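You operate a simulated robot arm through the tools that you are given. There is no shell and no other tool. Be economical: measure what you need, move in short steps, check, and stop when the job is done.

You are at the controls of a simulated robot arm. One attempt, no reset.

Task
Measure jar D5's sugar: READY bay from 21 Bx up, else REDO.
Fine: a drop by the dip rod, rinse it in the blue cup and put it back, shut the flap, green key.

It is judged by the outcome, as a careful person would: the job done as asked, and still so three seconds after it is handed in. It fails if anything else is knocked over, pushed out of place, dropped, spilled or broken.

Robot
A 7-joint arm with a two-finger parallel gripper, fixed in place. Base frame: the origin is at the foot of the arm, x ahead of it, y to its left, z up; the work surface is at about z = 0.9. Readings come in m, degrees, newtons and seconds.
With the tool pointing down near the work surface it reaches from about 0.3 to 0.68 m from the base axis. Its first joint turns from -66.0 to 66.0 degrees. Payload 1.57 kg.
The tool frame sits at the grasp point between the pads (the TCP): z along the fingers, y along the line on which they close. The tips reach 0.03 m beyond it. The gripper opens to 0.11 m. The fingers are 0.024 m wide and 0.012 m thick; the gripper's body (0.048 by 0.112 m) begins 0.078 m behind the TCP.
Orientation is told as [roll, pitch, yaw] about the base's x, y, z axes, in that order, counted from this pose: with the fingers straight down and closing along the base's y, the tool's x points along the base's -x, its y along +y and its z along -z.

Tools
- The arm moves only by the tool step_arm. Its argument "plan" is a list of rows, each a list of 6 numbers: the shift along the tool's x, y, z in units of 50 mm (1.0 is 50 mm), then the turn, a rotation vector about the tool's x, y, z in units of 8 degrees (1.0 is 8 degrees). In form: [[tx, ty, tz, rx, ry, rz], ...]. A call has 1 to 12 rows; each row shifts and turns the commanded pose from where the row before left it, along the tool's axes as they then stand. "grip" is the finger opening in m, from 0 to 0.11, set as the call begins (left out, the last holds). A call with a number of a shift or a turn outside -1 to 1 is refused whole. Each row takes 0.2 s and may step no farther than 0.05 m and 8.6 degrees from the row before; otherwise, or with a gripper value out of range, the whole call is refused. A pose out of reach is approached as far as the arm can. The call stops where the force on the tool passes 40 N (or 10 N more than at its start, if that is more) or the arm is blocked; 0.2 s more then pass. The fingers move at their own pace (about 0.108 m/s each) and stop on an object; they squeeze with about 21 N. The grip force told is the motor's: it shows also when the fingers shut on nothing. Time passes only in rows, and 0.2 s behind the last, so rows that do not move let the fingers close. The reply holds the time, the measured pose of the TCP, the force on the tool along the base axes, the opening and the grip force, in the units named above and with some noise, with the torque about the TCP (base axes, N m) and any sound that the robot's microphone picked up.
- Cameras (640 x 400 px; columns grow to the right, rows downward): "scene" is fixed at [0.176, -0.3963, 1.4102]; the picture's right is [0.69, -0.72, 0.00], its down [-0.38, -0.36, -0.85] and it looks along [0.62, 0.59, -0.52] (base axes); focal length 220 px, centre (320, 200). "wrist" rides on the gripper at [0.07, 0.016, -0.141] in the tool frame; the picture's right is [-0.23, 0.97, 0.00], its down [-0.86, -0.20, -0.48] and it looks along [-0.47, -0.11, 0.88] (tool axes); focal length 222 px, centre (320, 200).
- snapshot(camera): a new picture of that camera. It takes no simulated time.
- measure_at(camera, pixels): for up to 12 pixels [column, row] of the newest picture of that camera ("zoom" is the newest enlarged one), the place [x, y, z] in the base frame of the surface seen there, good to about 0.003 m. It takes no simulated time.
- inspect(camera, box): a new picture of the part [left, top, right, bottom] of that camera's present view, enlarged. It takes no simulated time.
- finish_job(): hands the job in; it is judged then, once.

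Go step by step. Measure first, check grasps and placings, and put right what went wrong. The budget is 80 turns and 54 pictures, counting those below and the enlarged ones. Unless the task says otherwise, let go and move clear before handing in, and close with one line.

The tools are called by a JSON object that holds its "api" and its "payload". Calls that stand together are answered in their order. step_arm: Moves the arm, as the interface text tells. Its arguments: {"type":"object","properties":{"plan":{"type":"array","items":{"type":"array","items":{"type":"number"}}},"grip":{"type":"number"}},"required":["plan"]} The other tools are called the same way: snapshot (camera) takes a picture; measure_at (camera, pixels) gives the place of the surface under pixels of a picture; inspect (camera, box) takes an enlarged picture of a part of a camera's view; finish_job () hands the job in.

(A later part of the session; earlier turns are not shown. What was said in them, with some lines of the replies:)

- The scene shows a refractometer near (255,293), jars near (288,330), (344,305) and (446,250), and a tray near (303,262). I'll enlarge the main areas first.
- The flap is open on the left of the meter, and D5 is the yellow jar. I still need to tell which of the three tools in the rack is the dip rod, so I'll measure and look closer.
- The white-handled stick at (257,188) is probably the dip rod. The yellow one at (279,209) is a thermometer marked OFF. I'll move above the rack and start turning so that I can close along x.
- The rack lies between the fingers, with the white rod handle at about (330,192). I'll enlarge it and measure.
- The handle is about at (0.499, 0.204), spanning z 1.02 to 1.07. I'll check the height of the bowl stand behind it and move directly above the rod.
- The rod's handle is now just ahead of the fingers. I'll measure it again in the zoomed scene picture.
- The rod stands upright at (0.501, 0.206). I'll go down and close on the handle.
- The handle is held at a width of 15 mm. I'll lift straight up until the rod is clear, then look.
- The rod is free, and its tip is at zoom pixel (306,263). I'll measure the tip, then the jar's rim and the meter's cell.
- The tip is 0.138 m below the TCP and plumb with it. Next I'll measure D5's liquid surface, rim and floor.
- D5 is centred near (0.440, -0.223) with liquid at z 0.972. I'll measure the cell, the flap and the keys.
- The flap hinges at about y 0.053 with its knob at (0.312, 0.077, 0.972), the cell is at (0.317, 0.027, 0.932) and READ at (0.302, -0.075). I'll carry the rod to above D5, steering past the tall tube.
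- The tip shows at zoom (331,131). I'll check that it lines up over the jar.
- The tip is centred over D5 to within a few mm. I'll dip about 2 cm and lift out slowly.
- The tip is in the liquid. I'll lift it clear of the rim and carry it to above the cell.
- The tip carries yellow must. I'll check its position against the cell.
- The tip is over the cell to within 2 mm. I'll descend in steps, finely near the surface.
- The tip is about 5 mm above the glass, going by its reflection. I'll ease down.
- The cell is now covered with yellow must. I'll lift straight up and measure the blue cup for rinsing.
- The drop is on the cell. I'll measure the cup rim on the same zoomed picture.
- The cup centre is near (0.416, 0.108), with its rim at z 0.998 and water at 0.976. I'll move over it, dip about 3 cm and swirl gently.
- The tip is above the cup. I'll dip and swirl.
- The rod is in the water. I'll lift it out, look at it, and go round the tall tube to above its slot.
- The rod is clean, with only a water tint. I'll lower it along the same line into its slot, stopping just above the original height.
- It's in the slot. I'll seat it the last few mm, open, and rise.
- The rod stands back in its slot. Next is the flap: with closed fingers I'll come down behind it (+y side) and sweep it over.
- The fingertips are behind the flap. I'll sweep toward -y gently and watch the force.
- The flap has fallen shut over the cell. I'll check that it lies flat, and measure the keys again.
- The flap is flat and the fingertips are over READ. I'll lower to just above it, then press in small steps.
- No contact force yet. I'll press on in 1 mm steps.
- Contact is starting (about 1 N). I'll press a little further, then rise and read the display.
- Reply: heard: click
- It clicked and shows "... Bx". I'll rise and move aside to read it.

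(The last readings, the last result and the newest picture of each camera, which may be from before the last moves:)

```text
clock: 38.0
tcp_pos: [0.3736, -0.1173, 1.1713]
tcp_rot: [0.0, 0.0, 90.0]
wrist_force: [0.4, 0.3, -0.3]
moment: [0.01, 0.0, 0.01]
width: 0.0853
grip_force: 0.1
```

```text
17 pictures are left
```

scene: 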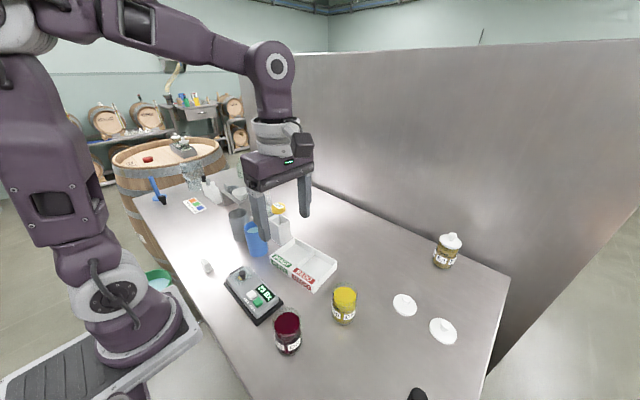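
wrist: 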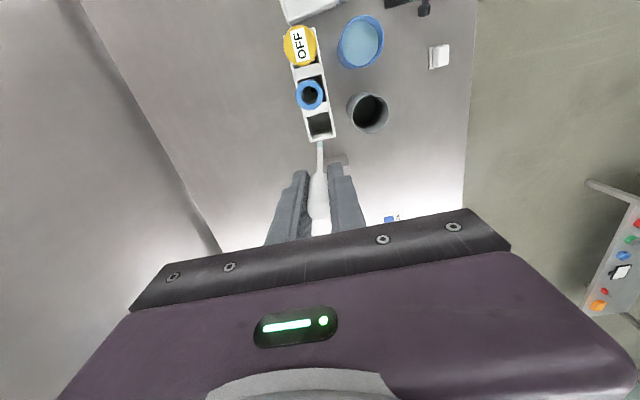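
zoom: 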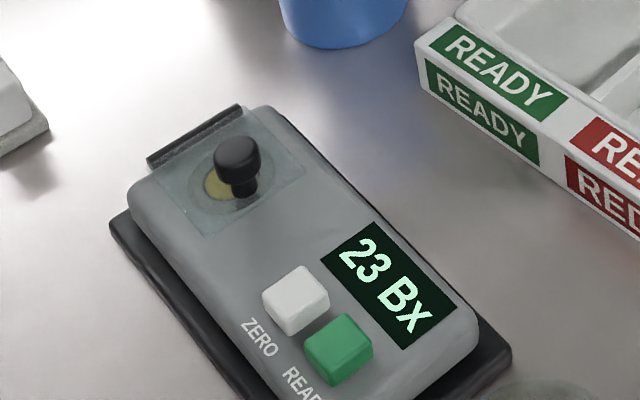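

It reads 23 Bx, at or above 21, so D5 goes in the READY bay. I'll measure the bay.

{"api": "inspect", "payload": {"camera": "scene", "box": [260, 225, 350, 305]}}

{"api": "measure_at", "payload": {"camera": "zoom", "pixels": [[210, 180], [120, 205], [215, 105], [330, 185], [235, 255], [225, 165], [150, 200], [250, 240], [310, 180], [215, 135]]}}

```text
5.00 times, centred on (305, 265) of scene
```

zoom: 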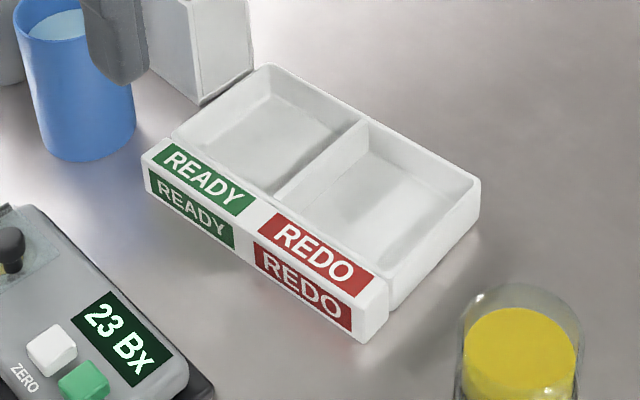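

```text
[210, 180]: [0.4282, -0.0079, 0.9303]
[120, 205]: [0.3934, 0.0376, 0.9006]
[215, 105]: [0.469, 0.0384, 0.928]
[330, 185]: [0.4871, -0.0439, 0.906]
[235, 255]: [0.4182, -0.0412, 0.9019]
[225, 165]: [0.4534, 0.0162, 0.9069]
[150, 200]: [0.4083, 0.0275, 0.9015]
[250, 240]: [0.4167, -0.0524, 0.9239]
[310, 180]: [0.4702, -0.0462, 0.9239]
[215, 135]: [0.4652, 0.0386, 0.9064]
```

I need the bay's rim corners to find its centre.

{"api": "measure_at", "payload": {"camera": "zoom", "pixels": [[265, 67], [362, 124], [176, 138], [277, 194], [476, 183], [392, 268], [272, 98], [203, 143], [345, 130], [262, 190], [255, 140]]}}

```text
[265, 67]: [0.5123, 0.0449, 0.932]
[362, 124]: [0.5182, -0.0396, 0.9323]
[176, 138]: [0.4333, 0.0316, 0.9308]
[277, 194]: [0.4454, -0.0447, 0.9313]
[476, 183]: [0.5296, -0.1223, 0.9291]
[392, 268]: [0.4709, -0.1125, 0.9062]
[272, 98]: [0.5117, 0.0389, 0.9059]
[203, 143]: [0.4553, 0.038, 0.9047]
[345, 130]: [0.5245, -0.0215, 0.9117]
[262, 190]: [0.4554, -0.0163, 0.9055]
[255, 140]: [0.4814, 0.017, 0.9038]
```

The READY bay's centre is about (0.477, -0.002), with its floor at 0.905 and rim at 0.932. I'll move above D5 and check the straddle.

{"api": "step_arm", "payload": {"plan": [[0.711, -0.425, 0, 0, 0, 0], [0.711, -0.425, 0, 0, 0, 0], [0.711, -0.425, 0, 0, 0, 0], [0, 0, 0.8, 0, 0, 0], [0, 0, 0.8, 0, 0, 0], [0, 0, 0.4, 0, 0, 0], [0, 0, 0, 0, 0, 0]]}}

{"api": "snapshot", "payload": {"camera": "wrist"}}

{"api": "inspect", "payload": {"camera": "scene", "box": [295, 240, 395, 340]}}

```text
clock: 39.6
tcp_pos: [0.4368, -0.2228, 1.071]
tcp_rot: [-0.1, 0.0, 90.0]
wrist_force: [0.0, -0.4, 0.2]
moment: [-0.03, -0.03, -0.02]
width: 0.085
grip_force: 0.0
```

```text
15 pictures are left
```

wrist: 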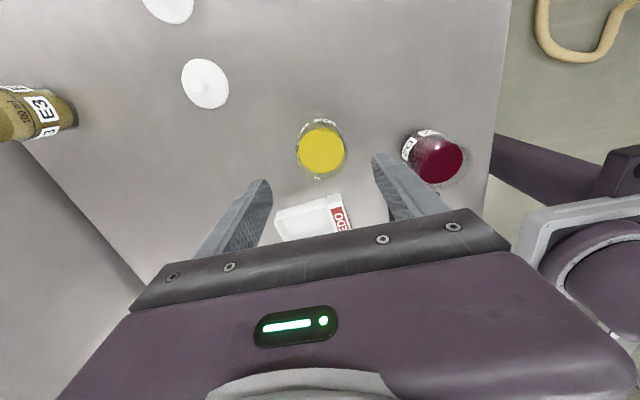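

```text
4.00 times, centred on (345, 290) of scene
```

zoom: 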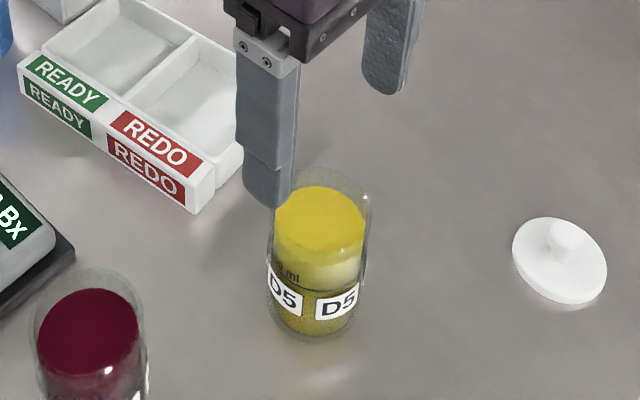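

{"api": "measure_at", "payload": {"camera": "wrist", "pixels": [[321, 151], [321, 131], [321, 171], [299, 151], [344, 151], [318, 120], [320, 178]]}}

```text
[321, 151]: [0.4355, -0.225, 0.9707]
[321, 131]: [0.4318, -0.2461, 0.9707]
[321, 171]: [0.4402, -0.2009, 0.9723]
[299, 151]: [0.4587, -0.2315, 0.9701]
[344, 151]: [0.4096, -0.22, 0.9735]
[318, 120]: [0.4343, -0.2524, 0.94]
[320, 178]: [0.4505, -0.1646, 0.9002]
```

The jar centre is (0.435, -0.225). I'll descend so the pads sit high on the glass (TCP 0.968), then close.

{"api": "step_arm", "payload": {"plan": [[0.04, 0.03, 0.6, 0, 0, 0], [0, 0, 0.6, 0, 0, 0], [0, 0, 0.5, 0, 0, 0], [0, 0, 0.36, 0, 0, 0], [0, 0, 0, 0, 0, 0]]}}

{"api": "step_arm", "payload": {"plan": [[0, 0, 0, 0, 0, 0], [0, 0, 0, 0, 0, 0], [0, 0, 0, 0, 0, 0], [0, 0, 0, 0, 0, 0]], "grip": 0.03}}

{"api": "inspect", "payload": {"camera": "scene", "box": [295, 240, 395, 340]}}

```text
clock: 40.8
tcp_pos: [0.4346, -0.2252, 0.9662]
tcp_rot: [-0.1, 0.0, 90.0]
wrist_force: [-0.1, 0.4, -0.4]
moment: [0.01, 0.0, -0.01]
width: 0.0852
grip_force: 0.1
```

```text
clock: 41.8
tcp_pos: [0.4341, -0.2247, 0.9669]
tcp_rot: [0.0, 0.0, 90.0]
wrist_force: [-0.4, 0.4, 0.5]
moment: [-0.01, -0.05, 0.01]
width: 0.0555
grip_force: 20.9
```

```text
4.00 times, centred on (345, 290) of scene
```

zoom: 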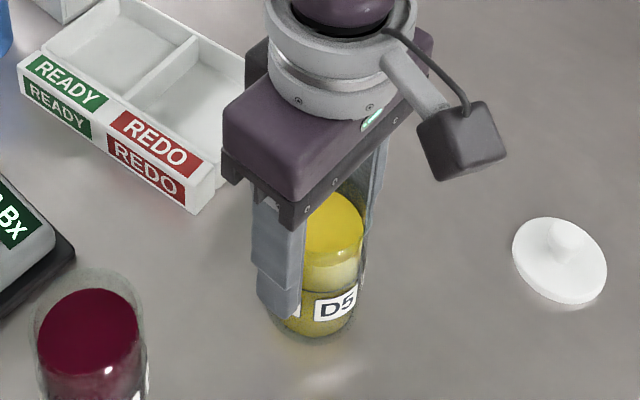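

D5 is held at 55.5 mm. I'll lift it slowly and check that it stays upright before carrying it.

{"api": "step_arm", "payload": {"plan": [[0, 0, -0.1, 0, 0, 0], [0, 0, -0.25, 0, 0, 0], [0, 0, -0.4, 0, 0, 0], [0, 0, -0.4, 0, 0, 0], [0, 0, -0.3, 0, 0, 0], [0, 0, -0.1, 0, 0, 0], [0, 0, 0, 0, 0, 0]]}}

{"api": "inspect", "payload": {"camera": "scene", "box": [295, 200, 395, 320]}}

```text
clock: 43.4
tcp_pos: [0.4342, -0.2264, 1.0437]
tcp_rot: [0.0, 0.0, 90.0]
wrist_force: [-0.2, -0.5, -1.9]
moment: [0.01, -0.02, 0.03]
width: 0.0555
grip_force: 20.7
```

```text
3.33 times, centred on (345, 260) of scene
```

zoom: 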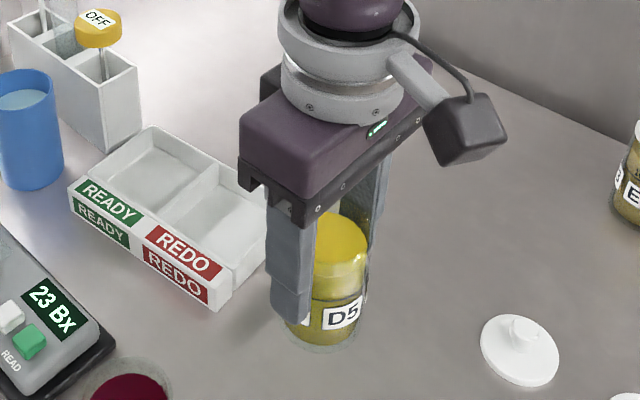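

Lifted, upright and not slipping. I'll carry it smoothly to above the READY bay.

{"api": "step_arm", "payload": {"plan": [[-0.15, -0.03, 0, 0, 0, 0], [-0.3, -0.06, 0, 0, 0, 0], [-0.45, -0.08, 0, 0, 0, 0], [-0.5, -0.1, 0, 0, 0, 0], [-0.5, -0.1, 0, 0, 0, 0], [-0.5, -0.1, 0, 0, 0, 0], [-0.5, -0.1, 0, 0, 0, 0], [-0.5, -0.1, 0, 0, 0, 0], [-0.5, -0.1, 0, 0, 0, 0], [-0.4, -0.06, 0, 0, 0, 0], [-0.2, -0.03, 0, 0, 0, 0], [-0.02, 0, 0, 0, 0, 0]]}}

{"api": "snapshot", "payload": {"camera": "wrist"}}

{"api": "inspect", "payload": {"camera": "scene", "box": [250, 190, 350, 310]}}

```text
clock: 46.0
tcp_pos: [0.476, 0.0013, 1.0456]
tcp_rot: [0.1, -0.1, 90.0]
wrist_force: [0.1, 0.6, -2.8]
moment: [-0.04, 0.0, 0.02]
width: 0.0552
grip_force: 21.0
```

```text
11 pictures are left
```

wrist: 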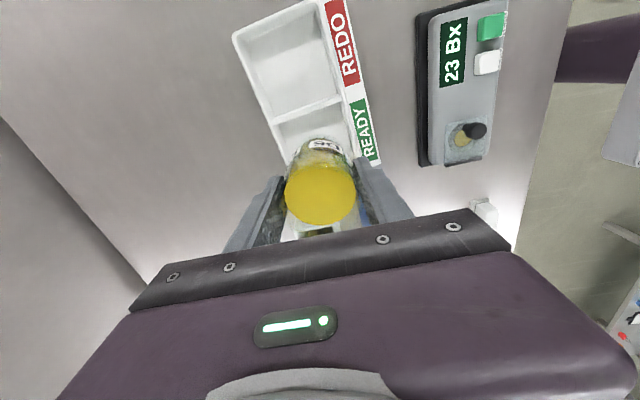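

```text
3.33 times, centred on (300, 250) of scene
```

zoom: 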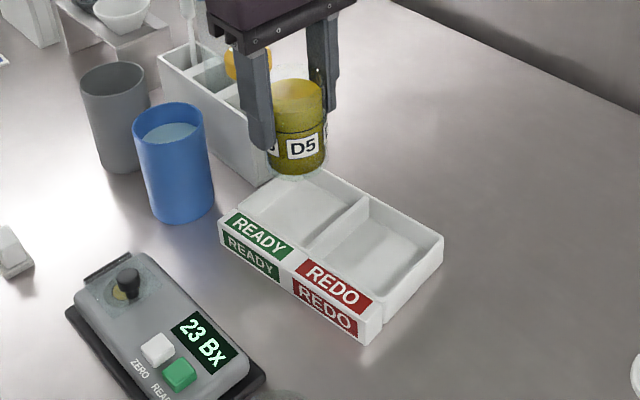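

I'll check the divider and edges from this view before lowering.

{"api": "measure_at", "payload": {"camera": "wrist", "pixels": [[277, 121], [341, 97], [235, 33], [322, 3], [290, 140], [350, 130], [356, 158], [380, 160], [275, 140], [305, 125], [283, 165]]}}

{"api": "measure_at", "payload": {"camera": "zoom", "pixels": [[302, 248], [370, 200], [307, 241], [322, 172], [235, 213], [441, 238], [386, 276]]}}

```text
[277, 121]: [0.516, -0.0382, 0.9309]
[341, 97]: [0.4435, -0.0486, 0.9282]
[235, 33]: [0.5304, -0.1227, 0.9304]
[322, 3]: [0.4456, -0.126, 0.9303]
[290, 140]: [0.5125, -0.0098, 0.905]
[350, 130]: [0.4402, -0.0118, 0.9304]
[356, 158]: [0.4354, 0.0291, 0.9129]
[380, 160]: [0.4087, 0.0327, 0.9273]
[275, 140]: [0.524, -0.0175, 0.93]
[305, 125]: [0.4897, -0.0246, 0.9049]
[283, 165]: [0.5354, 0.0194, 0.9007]
```

```text
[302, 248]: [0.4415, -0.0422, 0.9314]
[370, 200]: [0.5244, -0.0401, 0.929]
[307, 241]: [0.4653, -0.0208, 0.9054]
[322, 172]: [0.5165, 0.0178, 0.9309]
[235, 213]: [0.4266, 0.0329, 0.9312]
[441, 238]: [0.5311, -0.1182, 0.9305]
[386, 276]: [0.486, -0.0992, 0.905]
```

The bay centre comes out at (0.4785, -0.001). I'll make that small correction and lower almost to the floor.

{"api": "step_arm", "payload": {"plan": [[0.04, -0.05, 0.1, 0, 0, 0], [0, 0, 0.3, 0, 0, 0], [0, 0, 0.4, 0, 0, 0], [0, 0, 0.3, 0, 0, 0], [0, 0, 0.2, 0, 0, 0], [0, 0, 0.06, 0, 0, 0], [0, 0, 0.04, 0, 0, 0], [0, 0, 0, 0, 0, 0]]}}

{"api": "inspect", "payload": {"camera": "scene", "box": [250, 200, 350, 300]}}

```text
clock: 47.8
tcp_pos: [0.4787, -0.0021, 0.9761]
tcp_rot: [0.0, 0.0, 90.1]
wrist_force: [0.3, -0.6, -2.2]
moment: [-0.03, 0.0, -0.01]
width: 0.0555
grip_force: 20.9
```

```text
4.00 times, centred on (300, 250) of scene
```

zoom: 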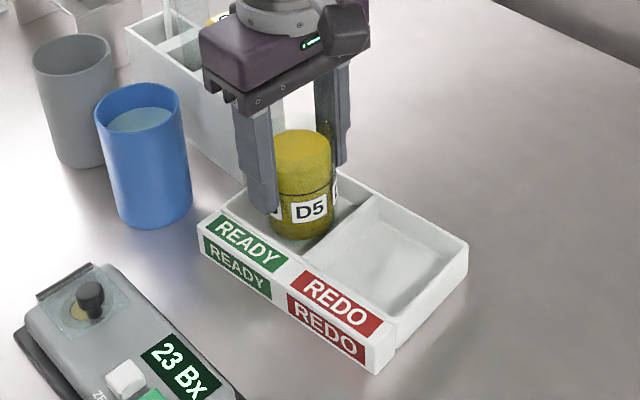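

The jar is a few mm above the bay floor, and still 2 N hangs on the gripper. I'll creep down until it rests.

{"api": "step_arm", "payload": {"plan": [[0, 0, 0.03, 0, 0, 0], [0, 0, 0.02, 0, 0, 0], [0, 0, 0.02, 0, 0, 0], [0, 0, 0, 0, 0, 0]]}}

```text
clock: 48.8
tcp_pos: [0.4807, -0.0018, 0.9723]
tcp_rot: [0.0, 0.0, 90.0]
wrist_force: [-0.2, -0.6, 15.4]
moment: [-0.07, 0.33, 0.09]
width: 0.0555
grip_force: 20.6
```

It's resting on the floor (15 N upward). I'll back off 1 mm, open, and rise.

{"api": "step_arm", "payload": {"plan": [[0, 0, -0.025, 0, 0, 0], [0, 0, 0, 0, 0, 0]]}}

{"api": "step_arm", "payload": {"plan": [[0, 0, 0, 0, 0, 0], [0, 0, 0, 0, 0, 0], [0, 0, -0.3, 0, 0, 0], [0, 0, -0.6, 0, 0, 0], [0, 0, -0.9, 0, 0, 0], [0, 0, -0.9, 0, 0, 0], [0, 0, -0.9, 0, 0, 0], [0.8, 0, 0, 0, 0, 0], [0.8, 0, 0, 0, 0, 0], [0.8, 0, 0, 0, 0, 0], [0, 0, 0, 0, 0, 0]], "grip": 0.08}}

{"api": "snapshot", "payload": {"camera": "scene"}}

{"api": "inspect", "payload": {"camera": "scene", "box": [210, 180, 350, 320]}}

```text
clock: 49.4
tcp_pos: [0.4789, -0.0026, 0.9721]
tcp_rot: [0.1, 0.0, 90.0]
wrist_force: [0.4, -0.5, -2.4]
moment: [0.01, 0.0, 0.01]
width: 0.0553
grip_force: 20.9
```

```text
clock: 51.8
tcp_pos: [0.4809, -0.121, 1.1516]
tcp_rot: [-0.1, 0.0, 90.0]
wrist_force: [0.6, 0.3, -0.8]
moment: [0.0, 0.01, 0.04]
width: 0.08
grip_force: 0.1
```

```text
8 pictures are left
```

scene: 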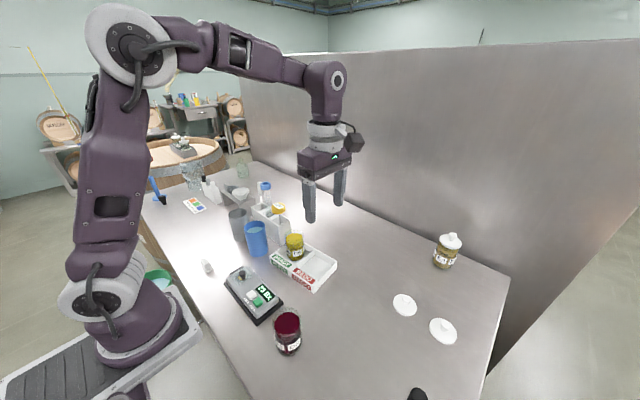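

```text
2.86 times, centred on (280, 250) of scene
```

zoom: 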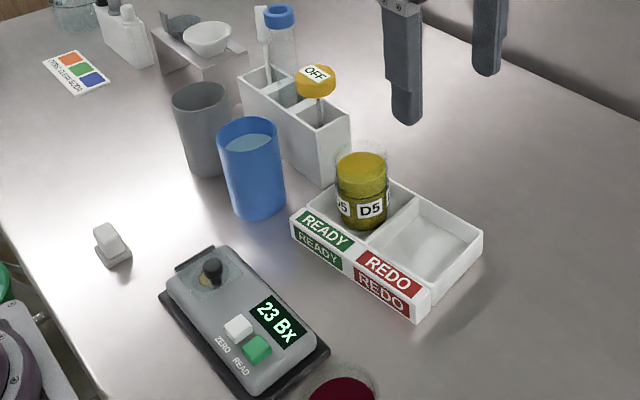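

D5 stands upright in the READY bay, the rod is back in its rack slot, the flap is shut and the meter reads 23 Bx. The gripper is clear, so I'm handing in.

{"api": "finish_job", "payload": {}}

```text
The job is handed in.
```

Jar D5 read 23 Bx, above the 21 Bx limit, so I put it in the READY bay; the dip rod is rinsed and back in its rack slot, the flap is shut, and the job is handed in.
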